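You operate a simulated robot arm through the tools that you are given. There is no shell and no other tool.

You are at the controls of a simulated two-armed robot. One attempt, no reset.

Task
Run the red connector's nut home in the black stand, then lift it out.
Fine: use the blue nut driver; driver and connector end standing where they stood. Set down upright: red connector, blue nut driver.

It is judged by the outcome, as a careful person would: the job done as asked, and still so three seconds after it is handed in. It fails if anything else is knocked over, pushed out of place, dropped, spilled or broken.

Robot
Two 7-joint arms with two-finger parallel grippers on one trunk that stands fixed in place. Base frame: the origin is at the foot of the trunk, x ahead of it, y to its left, z up; the work surface is at about z = 0.9. Readings come in m, degrees, newtons and seconds.
The left shoulder is at [0.094, 0.171, 1.206], the right one opposite. With the tool pointing down near the work surface each hand reaches from about 0.38 to 0.88 m from the base axis, measured 20 degrees to its own side. Payload 4.4 kg a hand.
Tool frame (each hand has its own): the origin (TCP) lies between the finger pads and is the grasp point; the fingertips stand 0.023 m ahead of it; z points along the fingers, y is the line along which they close. Largest opening 0.094 m; finger width 0.038, thickness 0.01; the body of the gripper, 0.054 by 0.096 m, starts 0.039 m behind the TCP.
Orientation is that of the tool frame in the base frame, as a unit quaternion [w, x, y, z]. With the fingers straight down and closing along the base's y, the tool's x points along the base's -x, its y along +y and its z along -z.

Tools
- The arms move only by the tool jog_arm. It takes "left_targets", "right_targets" or both (then of equal length, played together; a hand with none holds still); each is a list of rows, each a list of 3 entries, a list of its own where there are three numbers: the shift along the tool's x, y, z in units of 25 mm (1.0 is 25 mm), then the turn, a rotation vector about the tool's x, y, z in units of 6 degrees (1.0 is 6 degrees), then the gripper command, from -1 (fully open) to 1 (shut), values between in proportion. In form: [[[tx, ty, tz], [wx, wy, wz], fingers], ...]. A call has 1 to 20 rows; each row shifts and turns the commanded pose from where the row before left it, along the tool's axes as they then stand. A call with a number of a shift or a turn outside -1 to 1 is refused whole. Rows are played at 5 a second. More than 0.05 m and 8.6 degrees between two rows, or a gripper value outside its range, and nothing of the call is played. Where a pose cannot be reached the arm comes as near as it can. A force on the tool above 40 N (or 10 N above the force at the start of the call, whichever is more), or a blocked arm, ends the call early, and 0.2 s more pass. The fingers move at their own pace (about 0.072 m/s each) and stop on an object; they squeeze with about 24 N. The grip force told is the motor's: it shows also when the fingers shut on nothing. Time passes only in rows, and 0.2 s behind the last, so rows that do not move let the fingers close. The reply holds the time, the measured pose of the TCP, the force on the tool along the base axes, the opening and the grip force, in the units named above and with some noise, with the torque about the TCP (base axes, N m) and any sound that the robot's microphone picked up, and new pictures: "show" is both (left out), scene, wrist or none (wrist: the cameras of the hands that moved).
- Cameras (640 x 400 px; columns grow to the right, rows downward): "scene" is now at [0.1888, -0.0568, 1.39]; the picture's right is [-0.60, -0.80, 0.00], its down [-0.13, 0.10, -0.99] and it looks along [0.79, -0.59, -0.16] (base axes); focal length 353 px, centre (320, 200). "left" rides on the left gripper at [0.086, -0.016, -0.075] in its tool frame; the picture's right is [0.18, 0.98, 0.00], its down [-0.58, 0.11, -0.81] and it looks along [-0.79, 0.15, 0.59] (tool axes); focal length 243 px, centre (320, 200). "right" rides on the right gripper at [0.086, 0.016, -0.074] in its tool frame; the picture's right is [-0.18, 0.98, 0.00], its down [-0.58, -0.11, -0.81] and it looks along [-0.79, -0.15, 0.59] (tool axes); focal length 243 px, centre (320, 200). There is no depth. A picture from a camera that has moved, and an enlarged one, comes with that camera's place and axes in the base frame and with its lens.
- move_column(by): moves the trunk up (or, below 0, down) by that many m; the arms and the scene camera ride with it, the base frame stays. It gives what a move gives, with no picture.
- turn_head(pan, tilt): turns the head with the scene camera to pan (to the left, within 80 degrees either way) and tilt (down, from -29 to 69), counted from straight ahead of the robot (the tilt from the chest, where the trunk bows). It gives what a move gives, and a new picture of the scene camera.
- close_up(camera, box): a new picture of the part [left, top, right, bottom] of that camera's present view, enlarged. It takes no simulated time.
- finish_job(): hands the job in; it is judged then, once.

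Places have to be worked out from the pictures, the camera data and where the tool is seen. Open the grippers and draw the arms clear of the work before you hand the job in, unless the task says otherwise.

The tools are called after "Call:" as a command line: name --argument value ..., lists and objects as JSON in quotes. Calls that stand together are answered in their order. jog_arm: Moves the arms, as the interface text tells. Its arguments: {"type":"object","properties":{"left_targets":{"type":"array","items":{"type":"array"}},"right_targets":{"type":"array","items":{"type":"array"}},"show":{"type":"string","enum":["both","scene","wrist","none"]}},"required":[]} The other tools are called the same way: move_column (by) moves the trunk up or down; turn_head (pan, tilt) turns the head that bears the scene camera; close_up (camera, box) takes an enlarged picture of a part of a camera's view; finish_job () hands the job in.

At the start:

```text
t: 0.0
left_ee_pos: [0.5376, -0.052, 1.3351]
left_tcp_rot: [0.0, 0.001, 1.0, 0.0]
left_force: [-0.5, -0.4, -0.7]
left_wrist_torque: [-0.02, 0.04, 0.0]
left_gripper_width: 0.0941
left_gripper_force: 0.0
right_ee_pos: [0.3672, -0.4198, 1.2928]
right_tcp_rot: [0.0, 0.0, 1.0, -0.001]
right_force: [0.2, -0.9, -0.1]
right_wrist_torque: [-0.01, 0.03, 0.01]
right_gripper_width: 0.0939
right_gripper_force: 0.1
trunk travel left (down, up): [-0.218, 0.171]
head pan, tilt (commanded): [-36.8, 9.4]
```

scene: 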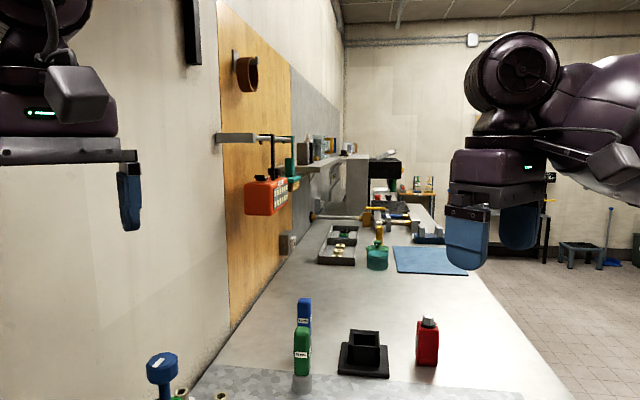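
right: 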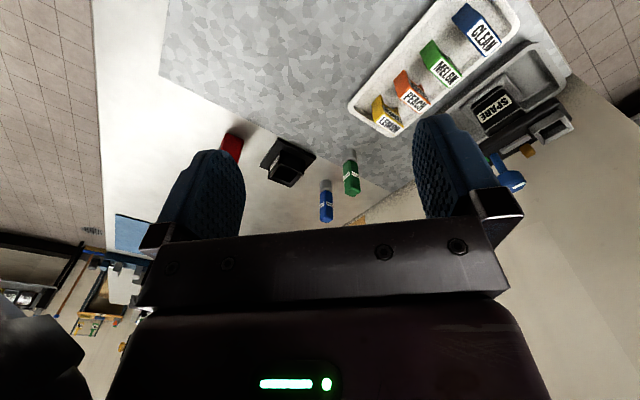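
left: 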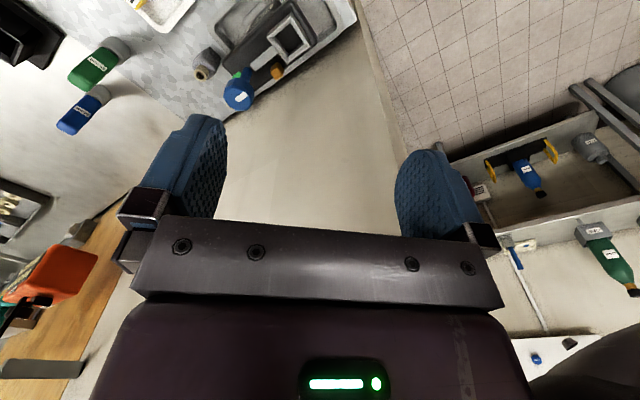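

I start by looking at the work area: the scene shows a red connector, black stand, green and blue drivers. I'll tilt the head down for a better view.

Call:
turn_head --pan -36.8 --tilt 40

Call:
close_up --camera "right" --box '[200, 110, 420, 250]'

```text
t: 1.0
left_ee_pos: [0.5357, -0.0518, 1.3359]
left_tcp_rot: [0.0, 0.001, 1.0, 0.0]
left_force: [0.4, -0.4, 0.2]
left_wrist_torque: [-0.04, 0.01, -0.01]
left_gripper_width: 0.094
left_gripper_force: 0.0
right_ee_pos: [0.3666, -0.4203, 1.2911]
right_tcp_rot: [-0.001, 0.0, 1.0, 0.0]
right_force: [-1.3, 0.2, 0.0]
right_wrist_torque: [-0.04, -0.01, -0.01]
right_gripper_width: 0.0941
right_gripper_force: 0.0
trunk travel left (down, up): [-0.218, 0.171]
head pan, tilt (commanded): [-36.8, 40.0]
camera scene: at [0.1825, -0.0521, 1.3413], right [-0.6, -0.8, 0.0], down [-0.51, 0.38, -0.77], along [0.61, -0.46, -0.64], focal length 353 px, centre (320, 200)
```

scene: 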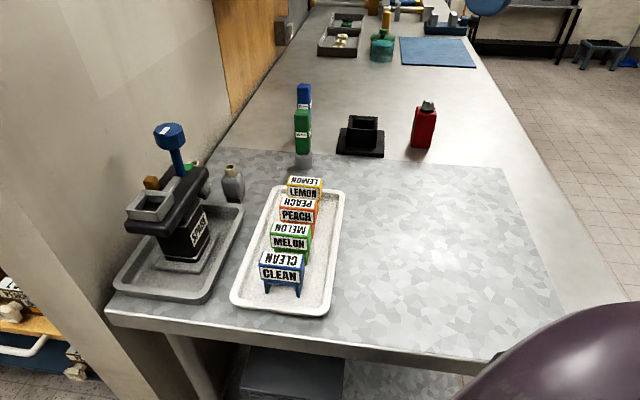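

```text
2.86 times, centred on (310, 180) of right
camera zoom: at [0.2811, -0.4043, 1.3654], right [0.18, 0.98, 0.0], down [0.58, -0.11, 0.81], along [0.79, -0.15, -0.59], focal length 693 px, centre (349, 257)
```

zoom: 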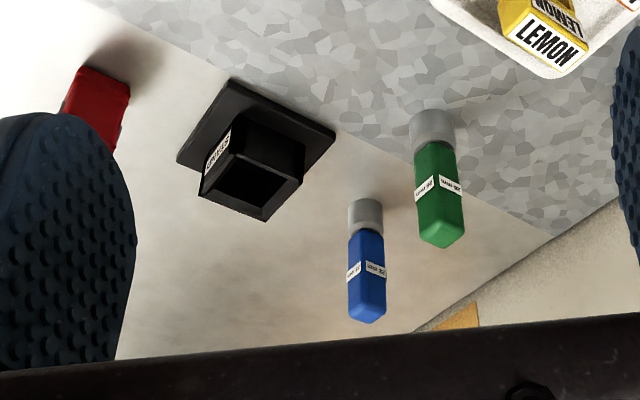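

The drivers stand socket-down, the connector has a grey nut atop, and the stand has a square well. I'll zoom into each for details and labels.

Call:
close_up --camera "scene" --box '[270, 70, 450, 182]'

Call:
close_up --camera "scene" --box '[400, 90, 448, 120]'

Call:
close_up --camera "scene" --box '[280, 75, 330, 175]'

Call:
close_up --camera "right" --box '[310, 140, 370, 230]'

Call:
close_up --camera "right" --box '[250, 130, 330, 190]'

```text
3.56 times, centred on (360, 126) of scene
camera zoom: at [0.1825, -0.0521, 1.3413], right [-0.6, -0.8, 0.0], down [-0.51, 0.38, -0.77], along [0.61, -0.46, -0.64], focal length 1254 px, centre (178, 463)
```

zoom: 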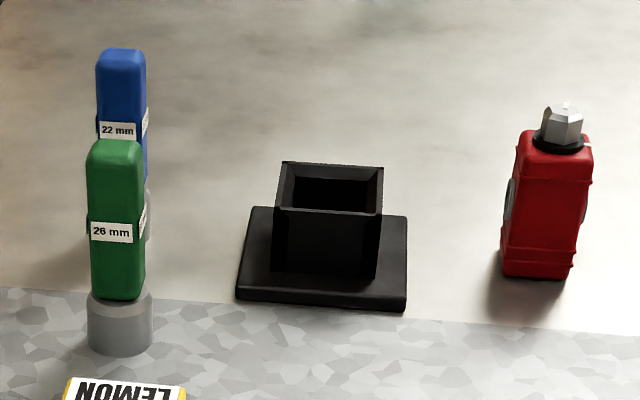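

```text
13.33 times, centred on (424, 105) of scene
camera zoom: at [0.1825, -0.0521, 1.3413], right [-0.6, -0.8, 0.0], down [-0.51, 0.38, -0.77], along [0.61, -0.46, -0.64], focal length 4703 px, centre (-1067, 1467)
```

zoom: 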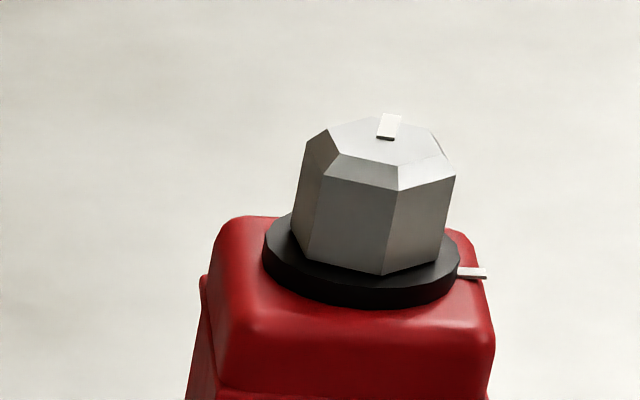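

```text
4.00 times, centred on (305, 125) of scene
camera zoom: at [0.1825, -0.0521, 1.3413], right [-0.6, -0.8, 0.0], down [-0.51, 0.38, -0.77], along [0.61, -0.46, -0.64], focal length 1411 px, centre (380, 500)
```

zoom: 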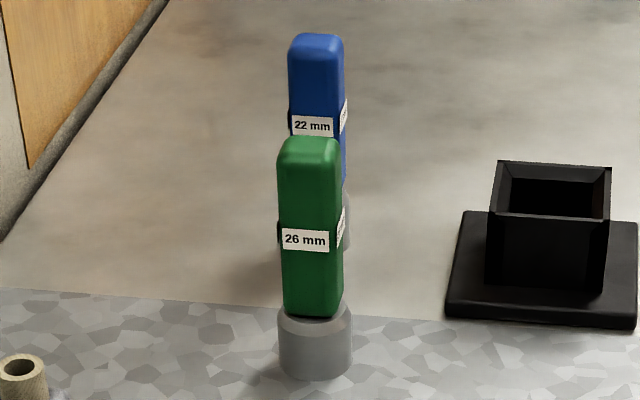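

```text
4.44 times, centred on (340, 185) of right
camera zoom: at [0.2811, -0.4043, 1.3654], right [0.18, 0.98, 0.0], down [0.58, -0.11, 0.81], along [0.79, -0.15, -0.59], focal length 1078 px, centre (231, 267)
```

zoom: 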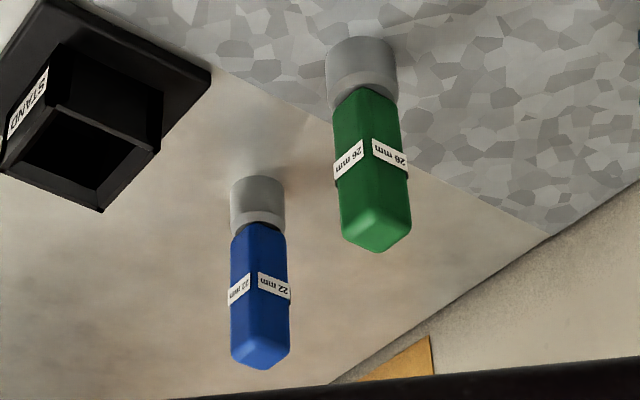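

```text
6.67 times, centred on (290, 160) of right
camera zoom: at [0.2811, -0.4043, 1.3654], right [0.18, 0.98, 0.0], down [0.58, -0.11, 0.81], along [0.79, -0.15, -0.59], focal length 1618 px, centre (520, 467)
```

zoom: 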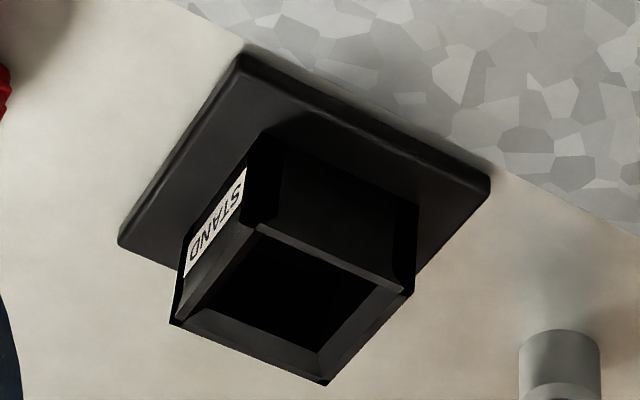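

Measured from two views: red connector ≈(0.63,-0.69), stand ≈(0.70,-0.56), green driver (26 mm) ≈(0.72,-0.41), blue driver (22 mm) ≈(0.82,-0.49). I'll yaw the right hand 45° outward and move it in front of the connector for a close look.

Call:
jog_arm --right_targets '[[[0, 0, 0], [0, 0, 1], -1], [[0, 0, 0], [0, 0, 1], -1], [[0, 0, 0], [0, 0, 1], -1], [[0, 0, 0], [0, 0, 1], -1], [[0, 0, 0], [0, 0, 1], -1], [[0, 0, 0], [0, 0, 1], -1], [[0, 0, 0], [0, 0, 1], -1], [[0, 0, 0], [0, 0, 0.5], -1], [[-0.9, 0.1, 0.8], [0, 0, 0], -1], [[-0.9, 0.1, 0.8], [0, 0, 0], -1], [[-0.9, 0.1, 0.8], [0, 0, 0], -1], [[-0.9, 0.1, 0.8], [0, 0, 0], -1], [[-0.9, 0.1, 0.8], [0, 0, 0], -1], [[-0.9, 0.1, 0.8], [0, 0, 0], -1], [[-0.9, 0.1, 0.8], [0, 0, 0], -1], [[-0.9, 0.1, 0.8], [0, 0, 0], -1], [[-0.9, 0.1, 0.8], [0, 0, 0], -1], [[-0.9, 0.1, 0.8], [0, 0, 0], -1]]'

```text
t: 4.8
left_ee_pos: [0.5381, -0.0526, 1.336]
left_tcp_rot: [-0.001, 0.001, 1.0, -0.001]
left_force: [0.1, 0.9, -0.1]
left_wrist_torque: [-0.01, 0.02, -0.02]
left_gripper_width: 0.0939
left_gripper_force: 0.0
right_ee_pos: [0.5464, -0.5619, 1.0905]
right_tcp_rot: [-0.001, 0.382, 0.924, 0.0]
right_force: [0.1, -1.3, 0.4]
right_wrist_torque: [0.0, 0.01, -0.02]
right_gripper_width: 0.0939
right_gripper_force: 0.1
trunk travel left (down, up): [-0.218, 0.171]
head pan, tilt (commanded): [-36.8, 40.0]
camera scene: at [0.1835, -0.0528, 1.3409], right [-0.6, -0.8, 0.0], down [-0.52, 0.39, -0.77], along [0.61, -0.46, -0.64], focal length 353 px, centre (320, 200)
camera right: at [0.4962, -0.4899, 1.1648], right [0.83, 0.56, 0.0], down [0.34, -0.49, 0.81], along [0.45, -0.67, -0.59], focal length 243 px, centre (320, 200)
```

scene: 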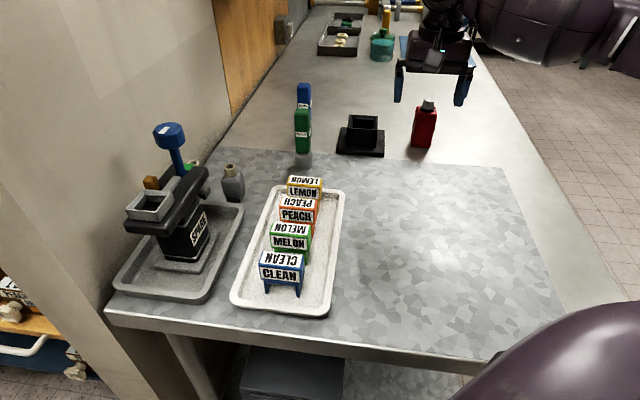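
right: 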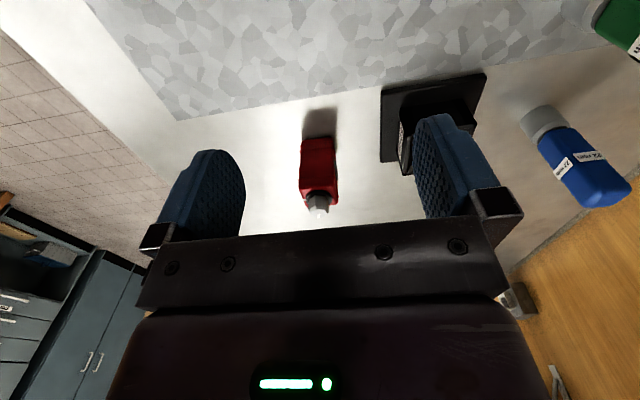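

The connector is centered between the fingers in the wrist view. I'll zoom in to get its orientation and dimensions, the stand's and the blue driver's.

Call:
close_up --camera "right" --box '[270, 90, 370, 230]'

Call:
close_up --camera "right" --box '[370, 60, 640, 220]'

Call:
close_up --camera "scene" --box '[395, 90, 455, 160]'

```text
2.86 times, centred on (320, 160) of right
camera zoom: at [0.4962, -0.4899, 1.1648], right [0.83, 0.56, 0.0], down [0.34, -0.49, 0.81], along [0.45, -0.67, -0.59], focal length 693 px, centre (320, 314)
```

zoom: 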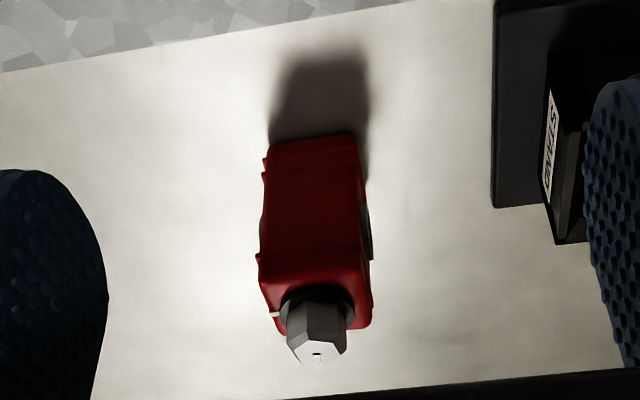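

```text
2.37 times, centred on (505, 140) of right
camera zoom: at [0.4962, -0.4899, 1.1648], right [0.83, 0.56, 0.0], down [0.34, -0.49, 0.81], along [0.45, -0.67, -0.59], focal length 575 px, centre (-118, 342)
```

zoom: 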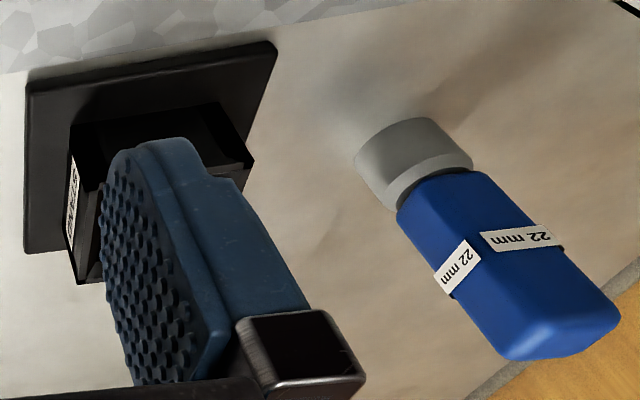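

```text
5.71 times, centred on (425, 125) of scene
camera zoom: at [0.1835, -0.0528, 1.3409], right [-0.6, -0.8, 0.0], down [-0.52, 0.39, -0.77], along [0.61, -0.46, -0.64], focal length 2015 px, centre (-280, 629)
```

zoom: 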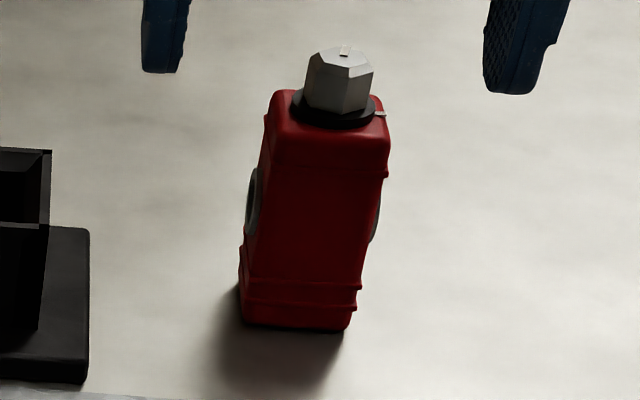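

The connector (about 42×40 mm, yaw ≈ -45°) and stand (plate ~0.107 m, also 45°) seem aligned with the hand's present yaw. I'll shift the hand toward the stand and pitch the camera downward for a steeper view into the well.

Call:
jog_arm --right_targets '[[[-0.223, 0.895, -0.1], [0, 0, 0], -1], [[-0.223, 0.895, -0.1], [0, 0, 0], -1], [[-0.223, 0.895, -0.1], [0, 0, 0], -1], [[-0.223, 0.895, -0.1], [0, 0, 0], -1], [[-0.223, 0.895, -0.1], [0, 0, 0], -1], [[-0.223, 0.895, -0.1], [0, 0, 0], -1], [[0, 0, 0], [0, 1, 0], -1], [[0, 0, 0], [0, 1, 0], -1], [[0, 0, 0], [0, 1, 0], -1], [[0, 0, 0], [0, 1, 0], -1]]' --show "wrist"

```text
t: 7.0
left_ee_pos: [0.5363, -0.0506, 1.3346]
left_tcp_rot: [0.0, 0.0, 1.0, 0.0]
left_force: [0.3, 0.5, -0.7]
left_wrist_torque: [-0.04, -0.02, -0.02]
left_gripper_width: 0.0938
left_gripper_force: 0.0
right_ee_pos: [0.663, -0.4896, 1.106]
right_tcp_rot: [-0.192, 0.375, 0.903, 0.079]
right_force: [0.3, -0.3, -0.3]
right_wrist_torque: [0.0, 0.0, 0.02]
right_gripper_width: 0.094
right_gripper_force: 0.1
trunk travel left (down, up): [-0.218, 0.171]
head pan, tilt (commanded): [-36.8, 40.0]
camera right: at [0.6405, -0.4448, 1.2093], right [0.81, 0.58, -0.07], down [0.53, -0.68, 0.5], along [0.24, -0.45, -0.86], focal length 243 px, centre (320, 200)
```

right: 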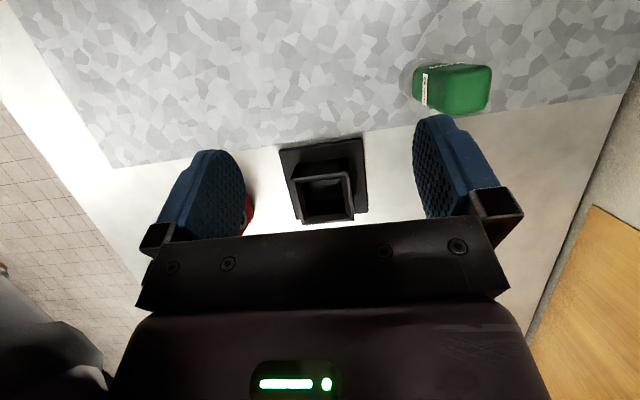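

Call:
close_up --camera "right" --box '[270, 125, 380, 235]'

```text
3.64 times, centred on (325, 180) of right
camera zoom: at [0.6405, -0.4448, 1.2093], right [0.81, 0.58, -0.07], down [0.53, -0.68, 0.5], along [0.24, -0.45, -0.86], focal length 882 px, centre (302, 273)
```

zoom: 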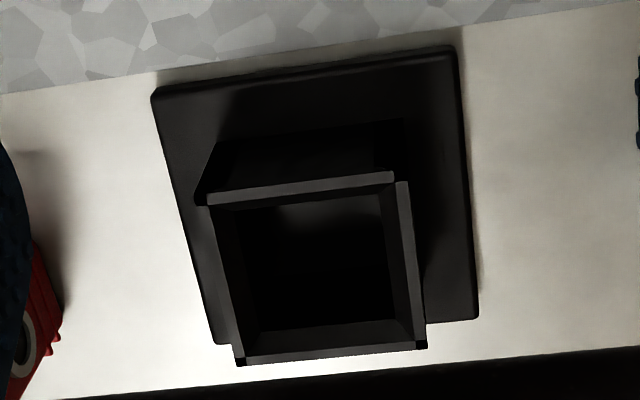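

The stand's center comes out at ≈(0.713,-0.572), yaw 45°, outer well ≈64 mm, opening ≈49 mm with chamfers. I'll move to a matching steep view over the red connector.

Call:
jog_arm --right_targets '[[[-0.149, -0.931, -0.066], [0, 0, 0], -1], [[-0.149, -0.931, -0.066], [0, 0, 0], -1], [[-0.149, -0.931, -0.066], [0, 0, 0], -1], [[-0.149, -0.931, -0.066], [0, 0, 0], -1], [[-0.149, -0.931, -0.066], [0, 0, 0], -1], [[-0.149, -0.931, -0.066], [0, 0, 0], -1]]' --show "none"

Call:
close_up --camera "right" --box '[250, 110, 410, 230]'

```text
t: 8.4
left_ee_pos: [0.5384, -0.0513, 1.3361]
left_tcp_rot: [0.0, 0.0, 1.0, 0.0]
left_force: [-0.3, 0.3, 0.2]
left_wrist_torque: [0.01, 0.02, 0.0]
left_gripper_width: 0.0939
left_gripper_force: 0.0
right_ee_pos: [0.5816, -0.6065, 1.1055]
right_tcp_rot: [-0.193, 0.373, 0.904, 0.079]
right_force: [0.1, -0.1, 0.2]
right_wrist_torque: [0.01, -0.03, 0.0]
right_gripper_width: 0.0938
right_gripper_force: 0.0
trunk travel left (down, up): [-0.218, 0.171]
head pan, tilt (commanded): [-36.8, 40.0]
```

```text
3.33 times, centred on (330, 170) of right
camera zoom: at [0.5581, -0.5608, 1.2087], right [0.81, 0.58, -0.07], down [0.53, -0.68, 0.5], along [0.24, -0.45, -0.86], focal length 809 px, centre (287, 300)
```

zoom: 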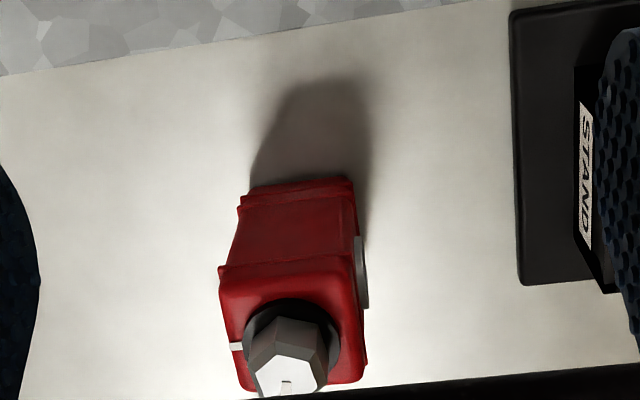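

The connector's discs sit on its side faces (z≈0.93–0.96), so I'll grip the plain front/back faces near the top. I'll level the tool and rotate it 90° so that it closes along the radial direction.

Call:
jog_arm --right_targets '[[[0, 0, 0], [0, -1, 0], -1], [[0, 0, 0], [0, -1, 0], -1], [[0, 0, 0], [0, -1, 0], -1], [[0, 0, 0], [0, -1, 0], -1], [[0, 0, 0], [0, 0, -1], -1], [[0, 0, 0], [0, 0, -1], -1], [[0, 0, 0], [0, 0, -1], -1], [[0, 0, 0], [0, 0, -1], -1], [[0, 0, 0], [0, 0, -1], -1], [[0, 0, 0], [0, 0, -1], -1], [[0, 0, 0], [0, 0, -1], -1], [[0, 0, 0], [0, 0, -1], -1], [[0, 0, 0], [0, 0, -1], -1], [[0, 0, 0], [0, 0, -1], -1], [[0, 0, 0], [0, 0, -1], -1], [[0, 0, 0], [0, 0, -1], -1], [[0, 0, 0], [0, 0, -1], -1], [[0, 0, 0], [0, 0, -1], -1], [[0, 0, 0], [0, 0, -1], -1]]'

```text
t: 12.4
left_ee_pos: [0.5377, -0.0518, 1.3349]
left_tcp_rot: [0.0, 0.0, 1.0, 0.0]
left_force: [0.0, -0.6, 0.4]
left_wrist_torque: [-0.01, -0.02, 0.03]
left_gripper_width: 0.0939
left_gripper_force: 0.0
right_ee_pos: [0.5793, -0.6057, 1.1071]
right_tcp_rot: [0.0, -0.383, 0.924, 0.0]
right_force: [0.4, 0.9, 0.4]
right_wrist_torque: [-0.01, 0.01, 0.0]
right_gripper_width: 0.0939
right_gripper_force: 0.1
trunk travel left (down, up): [-0.218, 0.171]
head pan, tilt (commanded): [-36.8, 40.0]
camera scene: at [0.1825, -0.0521, 1.3412], right [-0.6, -0.8, 0.0], down [-0.51, 0.39, -0.77], along [0.61, -0.46, -0.64], focal length 353 px, centre (320, 200)
camera right: at [0.5089, -0.6568, 1.1804], right [-0.57, 0.82, 0.0], down [0.49, 0.34, 0.81], along [0.66, 0.46, -0.59], focal length 243 px, centre (320, 200)
```

scene: 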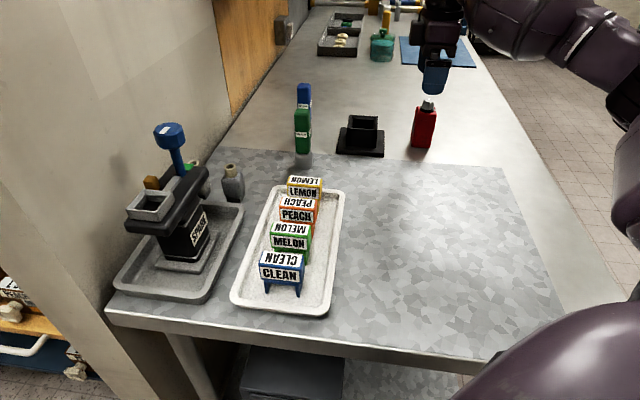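
right: 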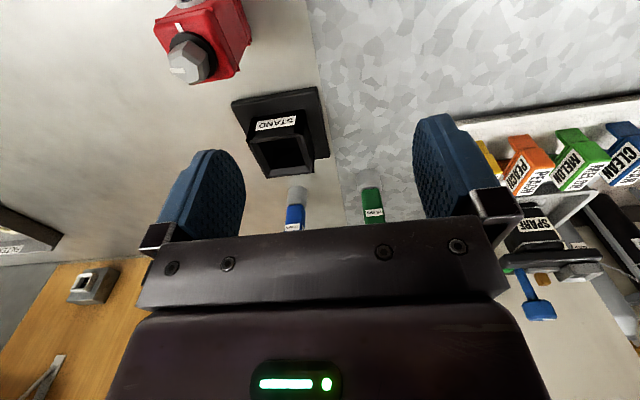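

Good, the hand is rotated and gives another view of connector and stand. Zooming in to refine poses.

Call:
close_up --camera "right" --box '[140, 0, 260, 90]'

Call:
close_up --camera "right" --box '[225, 75, 345, 180]'

```text
4.44 times, centred on (200, 45) of right
camera zoom: at [0.5089, -0.6568, 1.1804], right [-0.57, 0.82, 0.0], down [0.49, 0.34, 0.81], along [0.66, 0.46, -0.59], focal length 1078 px, centre (853, 889)
```

zoom: 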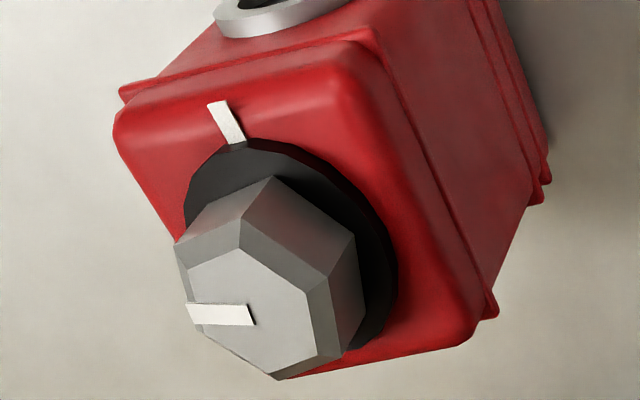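

```text
3.81 times, centred on (285, 128) of right
camera zoom: at [0.5089, -0.6568, 1.1804], right [-0.57, 0.82, 0.0], down [0.49, 0.34, 0.81], along [0.66, 0.46, -0.59], focal length 924 px, centre (453, 476)
```

zoom: 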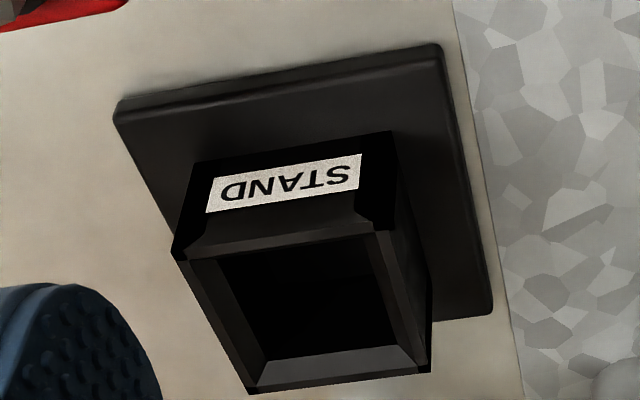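

Nut centre triangulates to (0.631,-0.688, top 1.008); the nut mark sits about 77–90° counter-clockwise of the body mark. Stand centre ≈(0.714,-0.574), rim z≈0.957. I move above the connector and check whether the pose is reachable.

Call:
jog_arm --right_targets '[[[0.2165, -0.933, 0], [0, 0, 0], -1], [[0.2165, -0.933, 0], [0, 0, 0], -1], [[0.2165, -0.933, 0], [0, 0, 0], -1], [[0.2165, -0.933, 0], [0, 0, 0], -1], [[0, 0, 0], [0, 0, 0], -1]]'

```text
t: 13.6
left_ee_pos: [0.5375, -0.0509, 1.336]
left_tcp_rot: [0.0, 0.0, 1.0, 0.0]
left_force: [-0.8, -0.5, -0.1]
left_wrist_torque: [0.05, -0.01, -0.01]
left_gripper_width: 0.094
left_gripper_force: 0.2
right_ee_pos: [0.6324, -0.6884, 1.107]
right_tcp_rot: [-0.001, -0.383, 0.924, 0.0]
right_force: [-1.5, -1.0, 0.9]
right_wrist_torque: [0.01, 0.01, -0.01]
right_gripper_width: 0.0938
right_gripper_force: 0.1
trunk travel left (down, up): [-0.218, 0.171]
head pan, tilt (commanded): [-36.8, 40.0]
camera scene: at [0.1822, -0.0522, 1.3414], right [-0.6, -0.8, 0.0], down [-0.51, 0.39, -0.77], along [0.61, -0.46, -0.64], focal length 353 px, centre (320, 200)
camera right: at [0.5603, -0.7383, 1.1812], right [-0.57, 0.82, 0.0], down [0.49, 0.33, 0.81], along [0.67, 0.46, -0.59], focal length 243 px, centre (320, 200)
```

scene: 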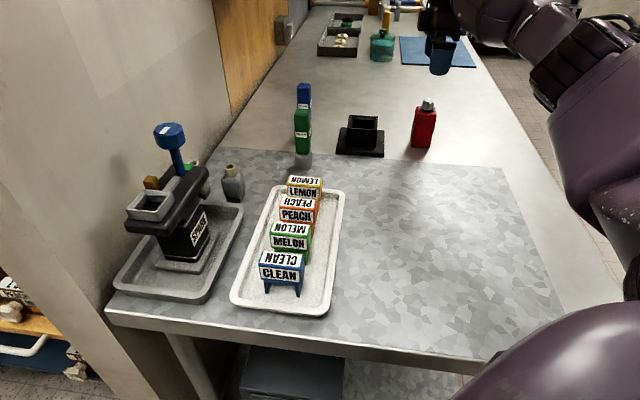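
right: 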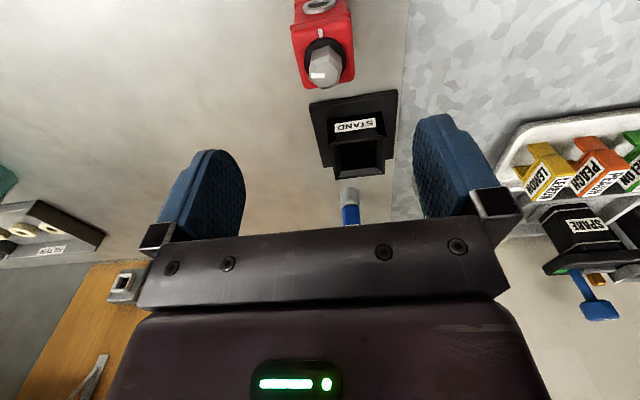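

Reached with no trouble. I zoom once more on the connector from here to refine its centre relative to the gripper.

Call:
close_up --camera "right" --box '[270, 0, 380, 100]'

```text
4.00 times, centred on (325, 50) of right
camera zoom: at [0.5603, -0.7383, 1.1812], right [-0.57, 0.82, 0.0], down [0.49, 0.33, 0.81], along [0.67, 0.46, -0.59], focal length 970 px, centre (300, 800)
```

zoom: 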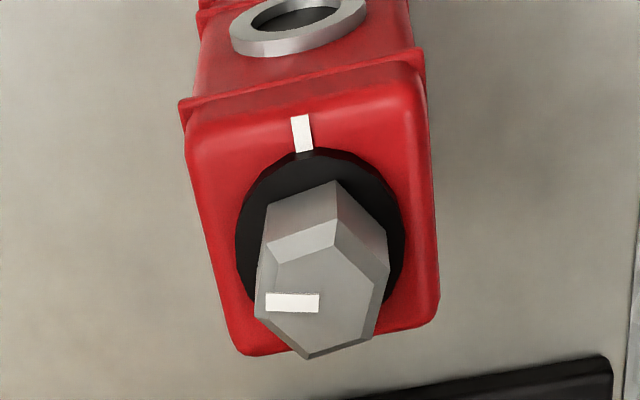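

Refined connector centre ≈(0.629,-0.6876); nut mark points at -45°, body mark at -135°, so about 90° clockwise to align. I descend to z≈0.980 with fingers open around the body.

Call:
jog_arm --right_targets '[[[0.07, 0.12, 0.847], [0, 0, 0], -1], [[0, 0, 0.847], [0, 0, 0], -1], [[0, 0, 0.847], [0, 0, 0], -1], [[0, 0, 0.847], [0, 0, 0], -1], [[0, 0, 0.847], [0, 0, 0], -1], [[0, 0, 0.847], [0, 0, 0], -1], [[0, 0, 0], [0, 0, 0], -1]]'

Call:
close_up --camera "scene" --box '[380, 50, 480, 160]'

```text
t: 15.2
left_ee_pos: [0.5372, -0.0496, 1.3356]
left_tcp_rot: [0.0, 0.0, 1.0, -0.001]
left_force: [0.1, 0.3, -0.1]
left_wrist_torque: [0.02, 0.0, -0.04]
left_gripper_width: 0.094
left_gripper_force: 0.1
right_ee_pos: [0.6292, -0.6878, 0.98]
right_tcp_rot: [-0.001, -0.383, 0.924, -0.001]
right_force: [0.0, -0.3, 1.0]
right_wrist_torque: [-0.02, 0.01, -0.01]
right_gripper_width: 0.0942
right_gripper_force: 0.0
trunk travel left (down, up): [-0.218, 0.171]
head pan, tilt (commanded): [-36.8, 40.0]
camera scene: at [0.1822, -0.0519, 1.3414], right [-0.6, -0.8, 0.0], down [-0.51, 0.38, -0.77], along [0.61, -0.46, -0.64], focal length 353 px, centre (320, 200)
camera right: at [0.5557, -0.7383, 1.0547], right [-0.56, 0.83, 0.0], down [0.49, 0.33, 0.81], along [0.67, 0.45, -0.59], focal length 243 px, centre (320, 200)
```

scene: 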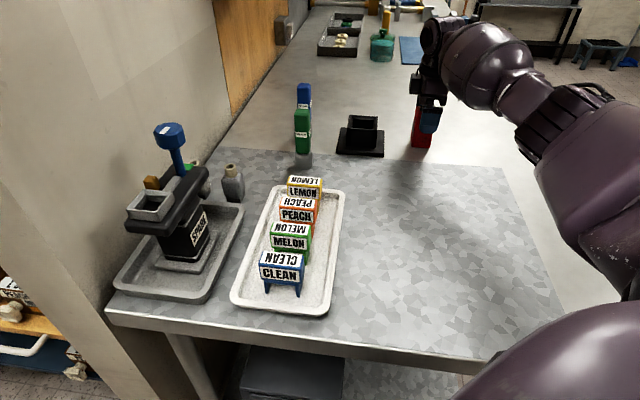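
right: 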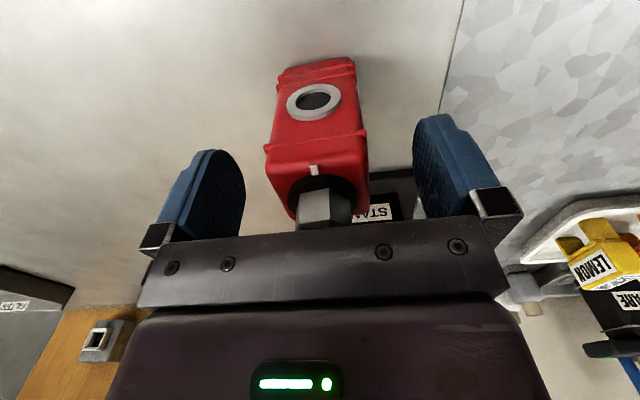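

```text
3.64 times, centred on (430, 105) of scene
camera zoom: at [0.1822, -0.0519, 1.3414], right [-0.6, -0.8, 0.0], down [-0.51, 0.38, -0.77], along [0.61, -0.46, -0.64], focal length 1282 px, centre (-80, 546)
```

zoom: 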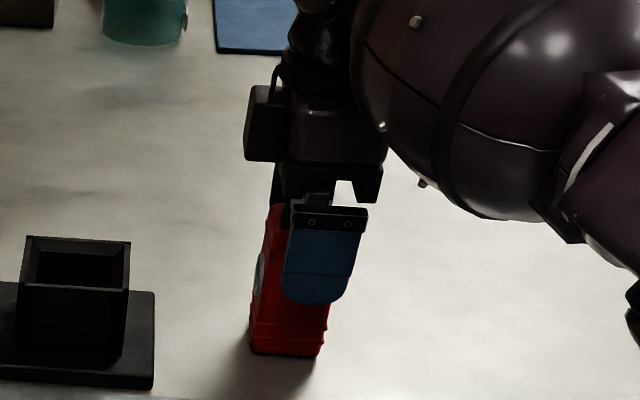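

The open fingers straddle the front and back faces with the connector centered. I close the gripper.

Call:
jog_arm --right_targets '[[[0, 0, 0], [0, 0, 0], -0.2], [[0, 0, 0], [0, 0, 0], 0.1], [[0, 0, 0], [0, 0, 0], 1], [[0, 0, 0], [0, 0, 0], 1], [[0, 0, 0], [0, 0, 0], 1], [[0, 0, 0], [0, 0, 0], 1]]'

```text
t: 16.6
left_ee_pos: [0.5373, -0.0511, 1.3352]
left_tcp_rot: [0.0, 0.0, 1.0, 0.0]
left_force: [0.1, 0.6, -0.4]
left_wrist_torque: [-0.04, 0.03, 0.0]
left_gripper_width: 0.0942
left_gripper_force: 0.1
right_ee_pos: [0.629, -0.6871, 0.9811]
right_tcp_rot: [0.0, -0.382, 0.924, 0.0]
right_force: [-0.8, 0.2, -0.9]
right_wrist_torque: [-0.04, 0.0, 0.0]
right_gripper_width: 0.0438
right_gripper_force: 23.6
trunk travel left (down, up): [-0.218, 0.171]
head pan, tilt (commanded): [-36.8, 40.0]
camera scene: at [0.1825, -0.0521, 1.3413], right [-0.6, -0.8, 0.0], down [-0.51, 0.39, -0.77], along [0.61, -0.46, -0.64], focal length 353 px, centre (320, 200)
camera right: at [0.556, -0.7383, 1.0545], right [-0.56, 0.83, 0.0], down [0.49, 0.33, 0.81], along [0.67, 0.46, -0.59], focal length 243 px, centre (320, 200)
```

scene: 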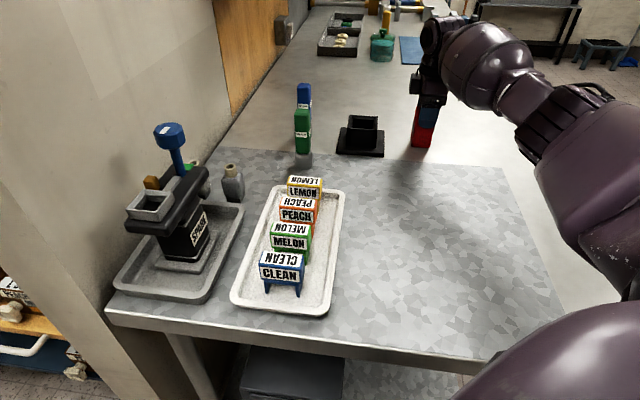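
right: 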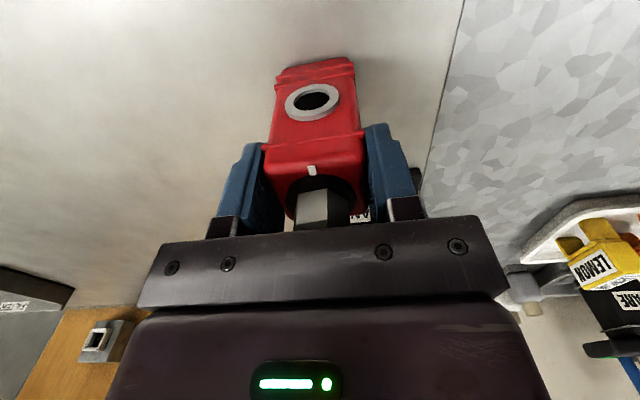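

Gripped at 43.8 mm width with full force. I lift the connector 80 mm straight up and check it hangs upright.

Call:
jog_arm --right_targets '[[[0, 0, -0.2], [0, 0, 0], 1], [[0, 0, -0.5], [0, 0, 0], 1], [[0, 0, -0.7], [0, 0, 0], 1], [[0, 0, -0.8], [0, 0, 0], 1], [[0, 0, -0.8], [0, 0, 0], 1], [[0, 0, -0.2], [0, 0, 0], 1], [[0, 0, 0], [0, 0, 0], 1]]'

Call:
close_up --camera "scene" --box '[370, 20, 490, 160]'

```text
t: 18.2
left_ee_pos: [0.5375, -0.052, 1.3364]
left_tcp_rot: [0.0, 0.0, 1.0, 0.0]
left_force: [-0.9, 0.8, 0.6]
left_wrist_torque: [-0.02, 0.01, -0.02]
left_gripper_width: 0.094
left_gripper_force: 0.0
right_ee_pos: [0.629, -0.6859, 1.0585]
right_tcp_rot: [0.0, -0.382, 0.924, -0.001]
right_force: [-0.8, 0.1, -1.8]
right_wrist_torque: [-0.03, -0.02, 0.02]
right_gripper_width: 0.0438
right_gripper_force: 23.9
trunk travel left (down, up): [-0.218, 0.171]
head pan, tilt (commanded): [-36.8, 40.0]
camera scene: at [0.1825, -0.0522, 1.3412], right [-0.6, -0.8, 0.0], down [-0.51, 0.39, -0.77], along [0.61, -0.46, -0.64], focal length 353 px, centre (320, 200)
camera right: at [0.5562, -0.7366, 1.1331], right [-0.56, 0.83, 0.0], down [0.49, 0.33, 0.81], along [0.67, 0.46, -0.59], focal length 243 px, centre (320, 200)
```

scene: 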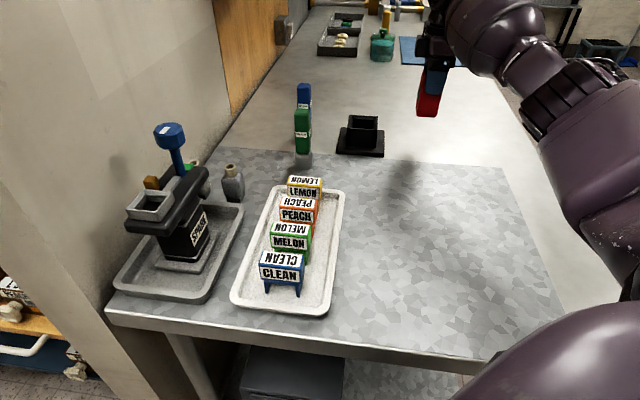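
right: 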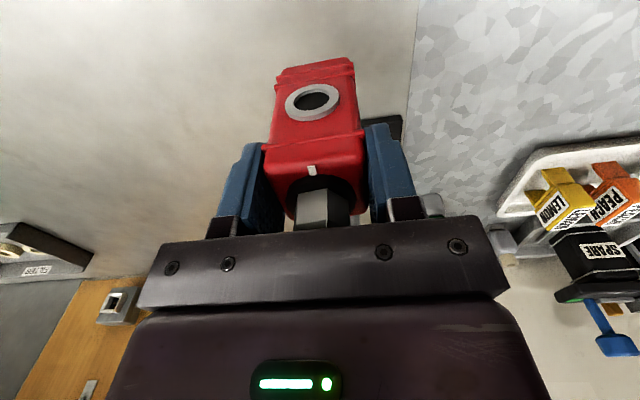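

```text
2.86 times, centred on (430, 90) of scene
camera zoom: at [0.1825, -0.0522, 1.3412], right [-0.6, -0.8, 0.0], down [-0.51, 0.39, -0.77], along [0.61, -0.46, -0.64], focal length 1008 px, centre (6, 514)
```

zoom: 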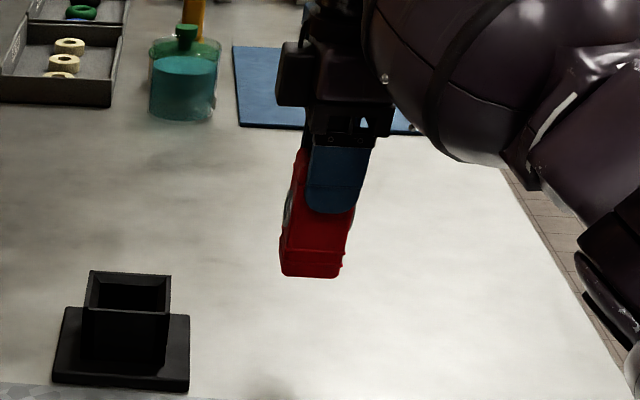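

The connector hangs straight. I zoom the wrist view to check the connector's offset relative to the TCP.

Call:
close_up --camera "right" --box '[250, 50, 390, 235]'

```text
2.16 times, centred on (320, 142) of right
camera zoom: at [0.5562, -0.7366, 1.1331], right [-0.56, 0.83, 0.0], down [0.49, 0.33, 0.81], along [0.67, 0.46, -0.59], focal length 525 px, centre (320, 324)
```

zoom: 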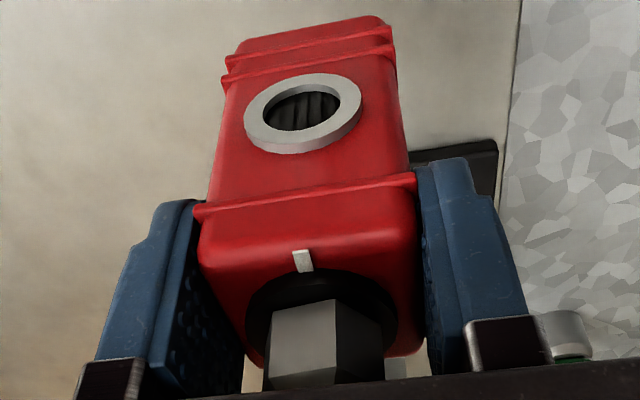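

Connector centre is about 2 mm behind the TCP (toward the stand side). I traverse 80 mm-lifted to hover over the stand well.

Call:
jog_arm --right_targets '[[[-0.52, 0.072, 0], [0, 0, 0], 1], [[-0.8, 0.12, 0], [0, 0, 0], 1], [[-0.8, 0.12, 0], [0, 0, 0], 1], [[-0.8, 0.12, 0], [0, 0, 0], 1], [[-0.8, 0.12, 0], [0, 0, 0], 1], [[-0.8, 0.12, 0], [0, 0, 0], 1], [[-0.6, 0.07, 0], [0, 0, 0], 1], [[-0.4, 0.05, 0], [0, 0, 0], 1], [[0, 0, 0], [0, 0, 0], 1], [[0, 0, 0], [0, 0, 0], 1]]'

Call:
close_up --camera "scene" --box '[310, 60, 430, 170]'

Call:
close_up --camera "right" --box '[220, 20, 420, 200]'

```text
t: 20.4
left_ee_pos: [0.5372, -0.0516, 1.3349]
left_tcp_rot: [0.0, -0.001, 1.0, 0.001]
left_force: [0.2, 0.5, -0.4]
left_wrist_torque: [-0.01, 0.02, -0.02]
left_gripper_width: 0.094
left_gripper_force: 0.0
right_ee_pos: [0.7139, -0.5748, 1.0582]
right_tcp_rot: [-0.001, -0.383, 0.924, 0.0]
right_force: [-0.4, 0.1, -1.6]
right_wrist_torque: [-0.01, -0.01, 0.01]
right_gripper_width: 0.0436
right_gripper_force: 24.0
trunk travel left (down, up): [-0.218, 0.171]
head pan, tilt (commanded): [-36.8, 40.0]
camera scene: at [0.1827, -0.0522, 1.3412], right [-0.6, -0.8, 0.0], down [-0.51, 0.39, -0.77], along [0.61, -0.46, -0.64], focal length 353 px, centre (320, 200)
camera right: at [0.6407, -0.6245, 1.1331], right [-0.56, 0.83, 0.0], down [0.49, 0.33, 0.81], along [0.67, 0.46, -0.59], focal length 243 px, centre (320, 200)
```

scene: 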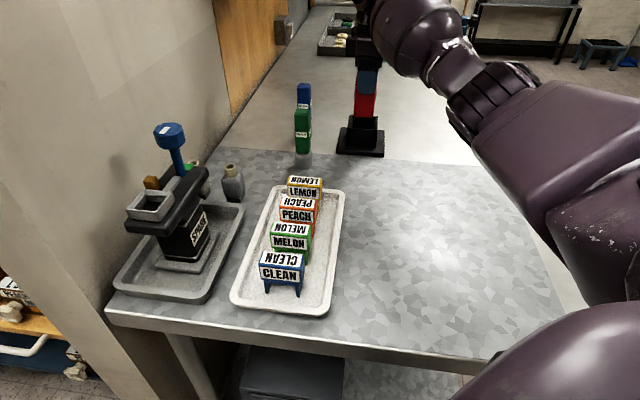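
right: 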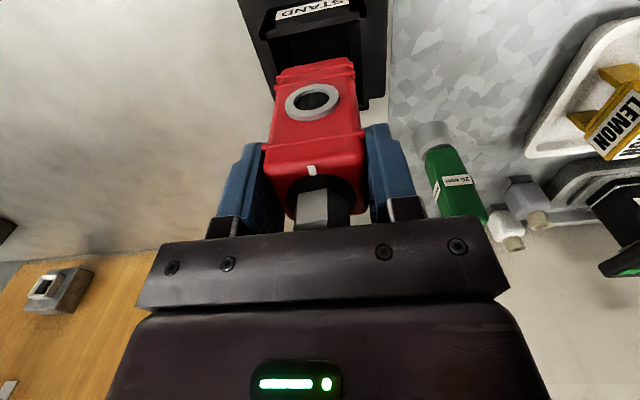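

```text
3.64 times, centred on (370, 115) of scene
camera zoom: at [0.1827, -0.0522, 1.3412], right [-0.6, -0.8, 0.0], down [-0.51, 0.39, -0.77], along [0.61, -0.46, -0.64], focal length 1282 px, centre (138, 509)
```

zoom: 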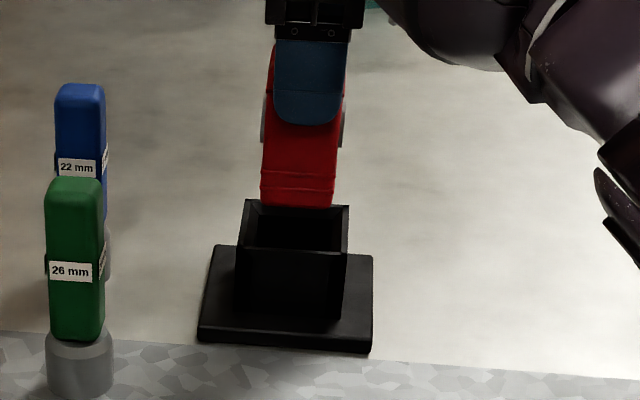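

```text
2.22 times, centred on (320, 110) of right
camera zoom: at [0.6407, -0.6245, 1.1331], right [-0.56, 0.83, 0.0], down [0.49, 0.33, 0.81], along [0.67, 0.46, -0.59], focal length 539 px, centre (320, 400)
```

zoom: 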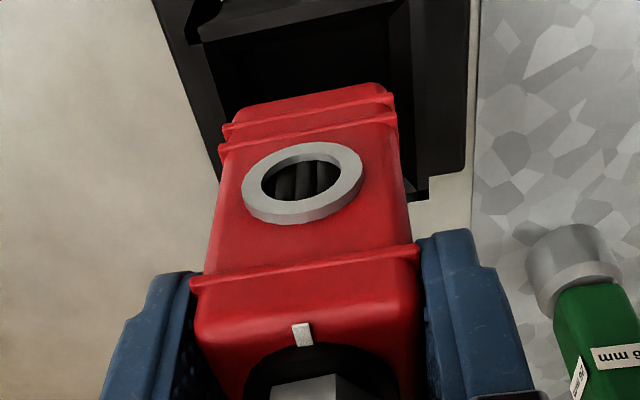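

Alignment over the well looks good to within ~1–2 mm from both views. I descend 32 mm in small steps so the bottom just enters the chamfered opening, then check force.

Call:
jog_arm --right_targets '[[[0, 0, 0.3], [0, 0, 0], 1], [[0, 0, 0.3], [0, 0, 0], 1], [[0, 0, 0.2], [0, 0, 0], 1], [[0, 0, 0.2], [0, 0, 0], 1], [[0, 0, 0.15], [0, 0, 0], 1], [[0, 0, 0.13], [0, 0, 0], 1], [[0, 0, 0], [0, 0, 0], 1]]'

Call:
close_up --camera "scene" --box '[310, 60, 430, 170]'

Call:
close_up --camera "right" --box '[220, 20, 420, 200]'

```text
t: 22.0
left_ee_pos: [0.5381, -0.0508, 1.3357]
left_tcp_rot: [0.0, 0.0, 1.0, 0.0]
left_force: [0.5, 0.1, -0.4]
left_wrist_torque: [0.0, 0.01, 0.02]
left_gripper_width: 0.094
left_gripper_force: 0.1
right_ee_pos: [0.7131, -0.5751, 1.0279]
right_tcp_rot: [-0.001, -0.383, 0.924, 0.001]
right_force: [0.4, 0.1, -1.1]
right_wrist_torque: [-0.03, 0.0, 0.02]
right_gripper_width: 0.0436
right_gripper_force: 24.1
trunk travel left (down, up): [-0.218, 0.171]
head pan, tilt (commanded): [-36.8, 40.0]
camera scene: at [0.1826, -0.0522, 1.3412], right [-0.6, -0.8, 0.0], down [-0.51, 0.39, -0.77], along [0.61, -0.46, -0.64], focal length 353 px, centre (320, 200)
camera right: at [0.6401, -0.6252, 1.1015], right [-0.56, 0.83, 0.0], down [0.49, 0.33, 0.81], along [0.67, 0.46, -0.59], focal length 243 px, centre (320, 200)
```

scene: 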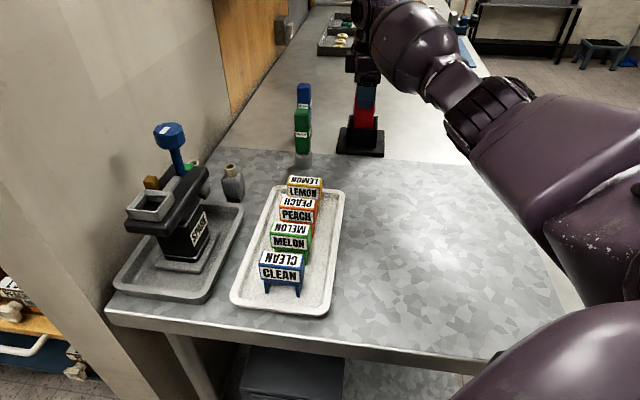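
right: 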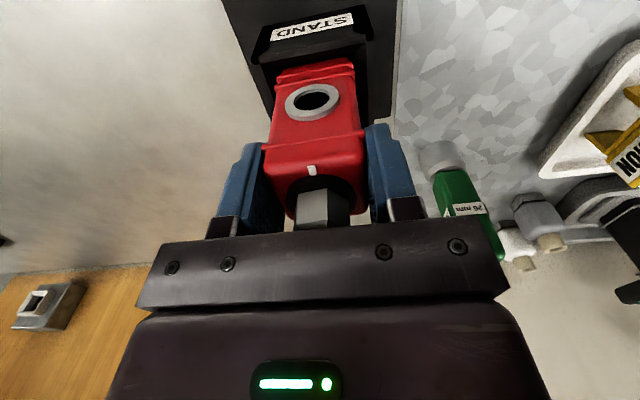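

```text
3.64 times, centred on (370, 115) of scene
camera zoom: at [0.1826, -0.0522, 1.3412], right [-0.6, -0.8, 0.0], down [-0.51, 0.39, -0.77], along [0.61, -0.46, -0.64], focal length 1282 px, centre (138, 509)
```

zoom: 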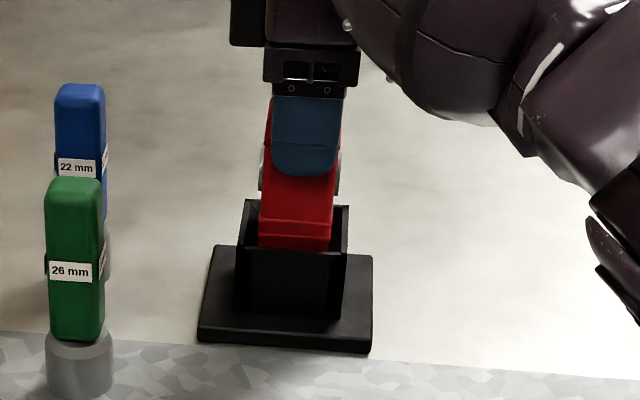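

```text
2.22 times, centred on (320, 110) of right
camera zoom: at [0.6401, -0.6252, 1.1015], right [-0.56, 0.83, 0.0], down [0.49, 0.33, 0.81], along [0.67, 0.46, -0.59], focal length 539 px, centre (320, 400)
```

zoom: 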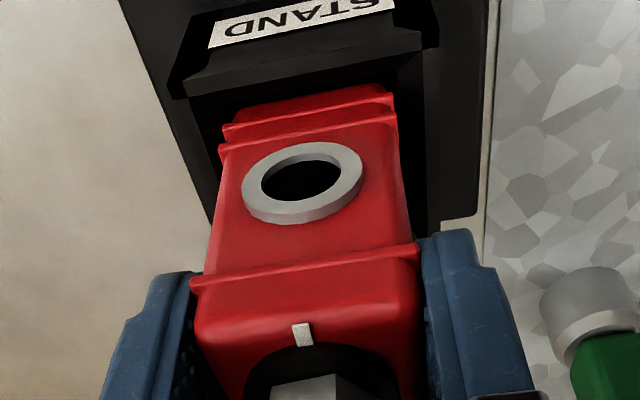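

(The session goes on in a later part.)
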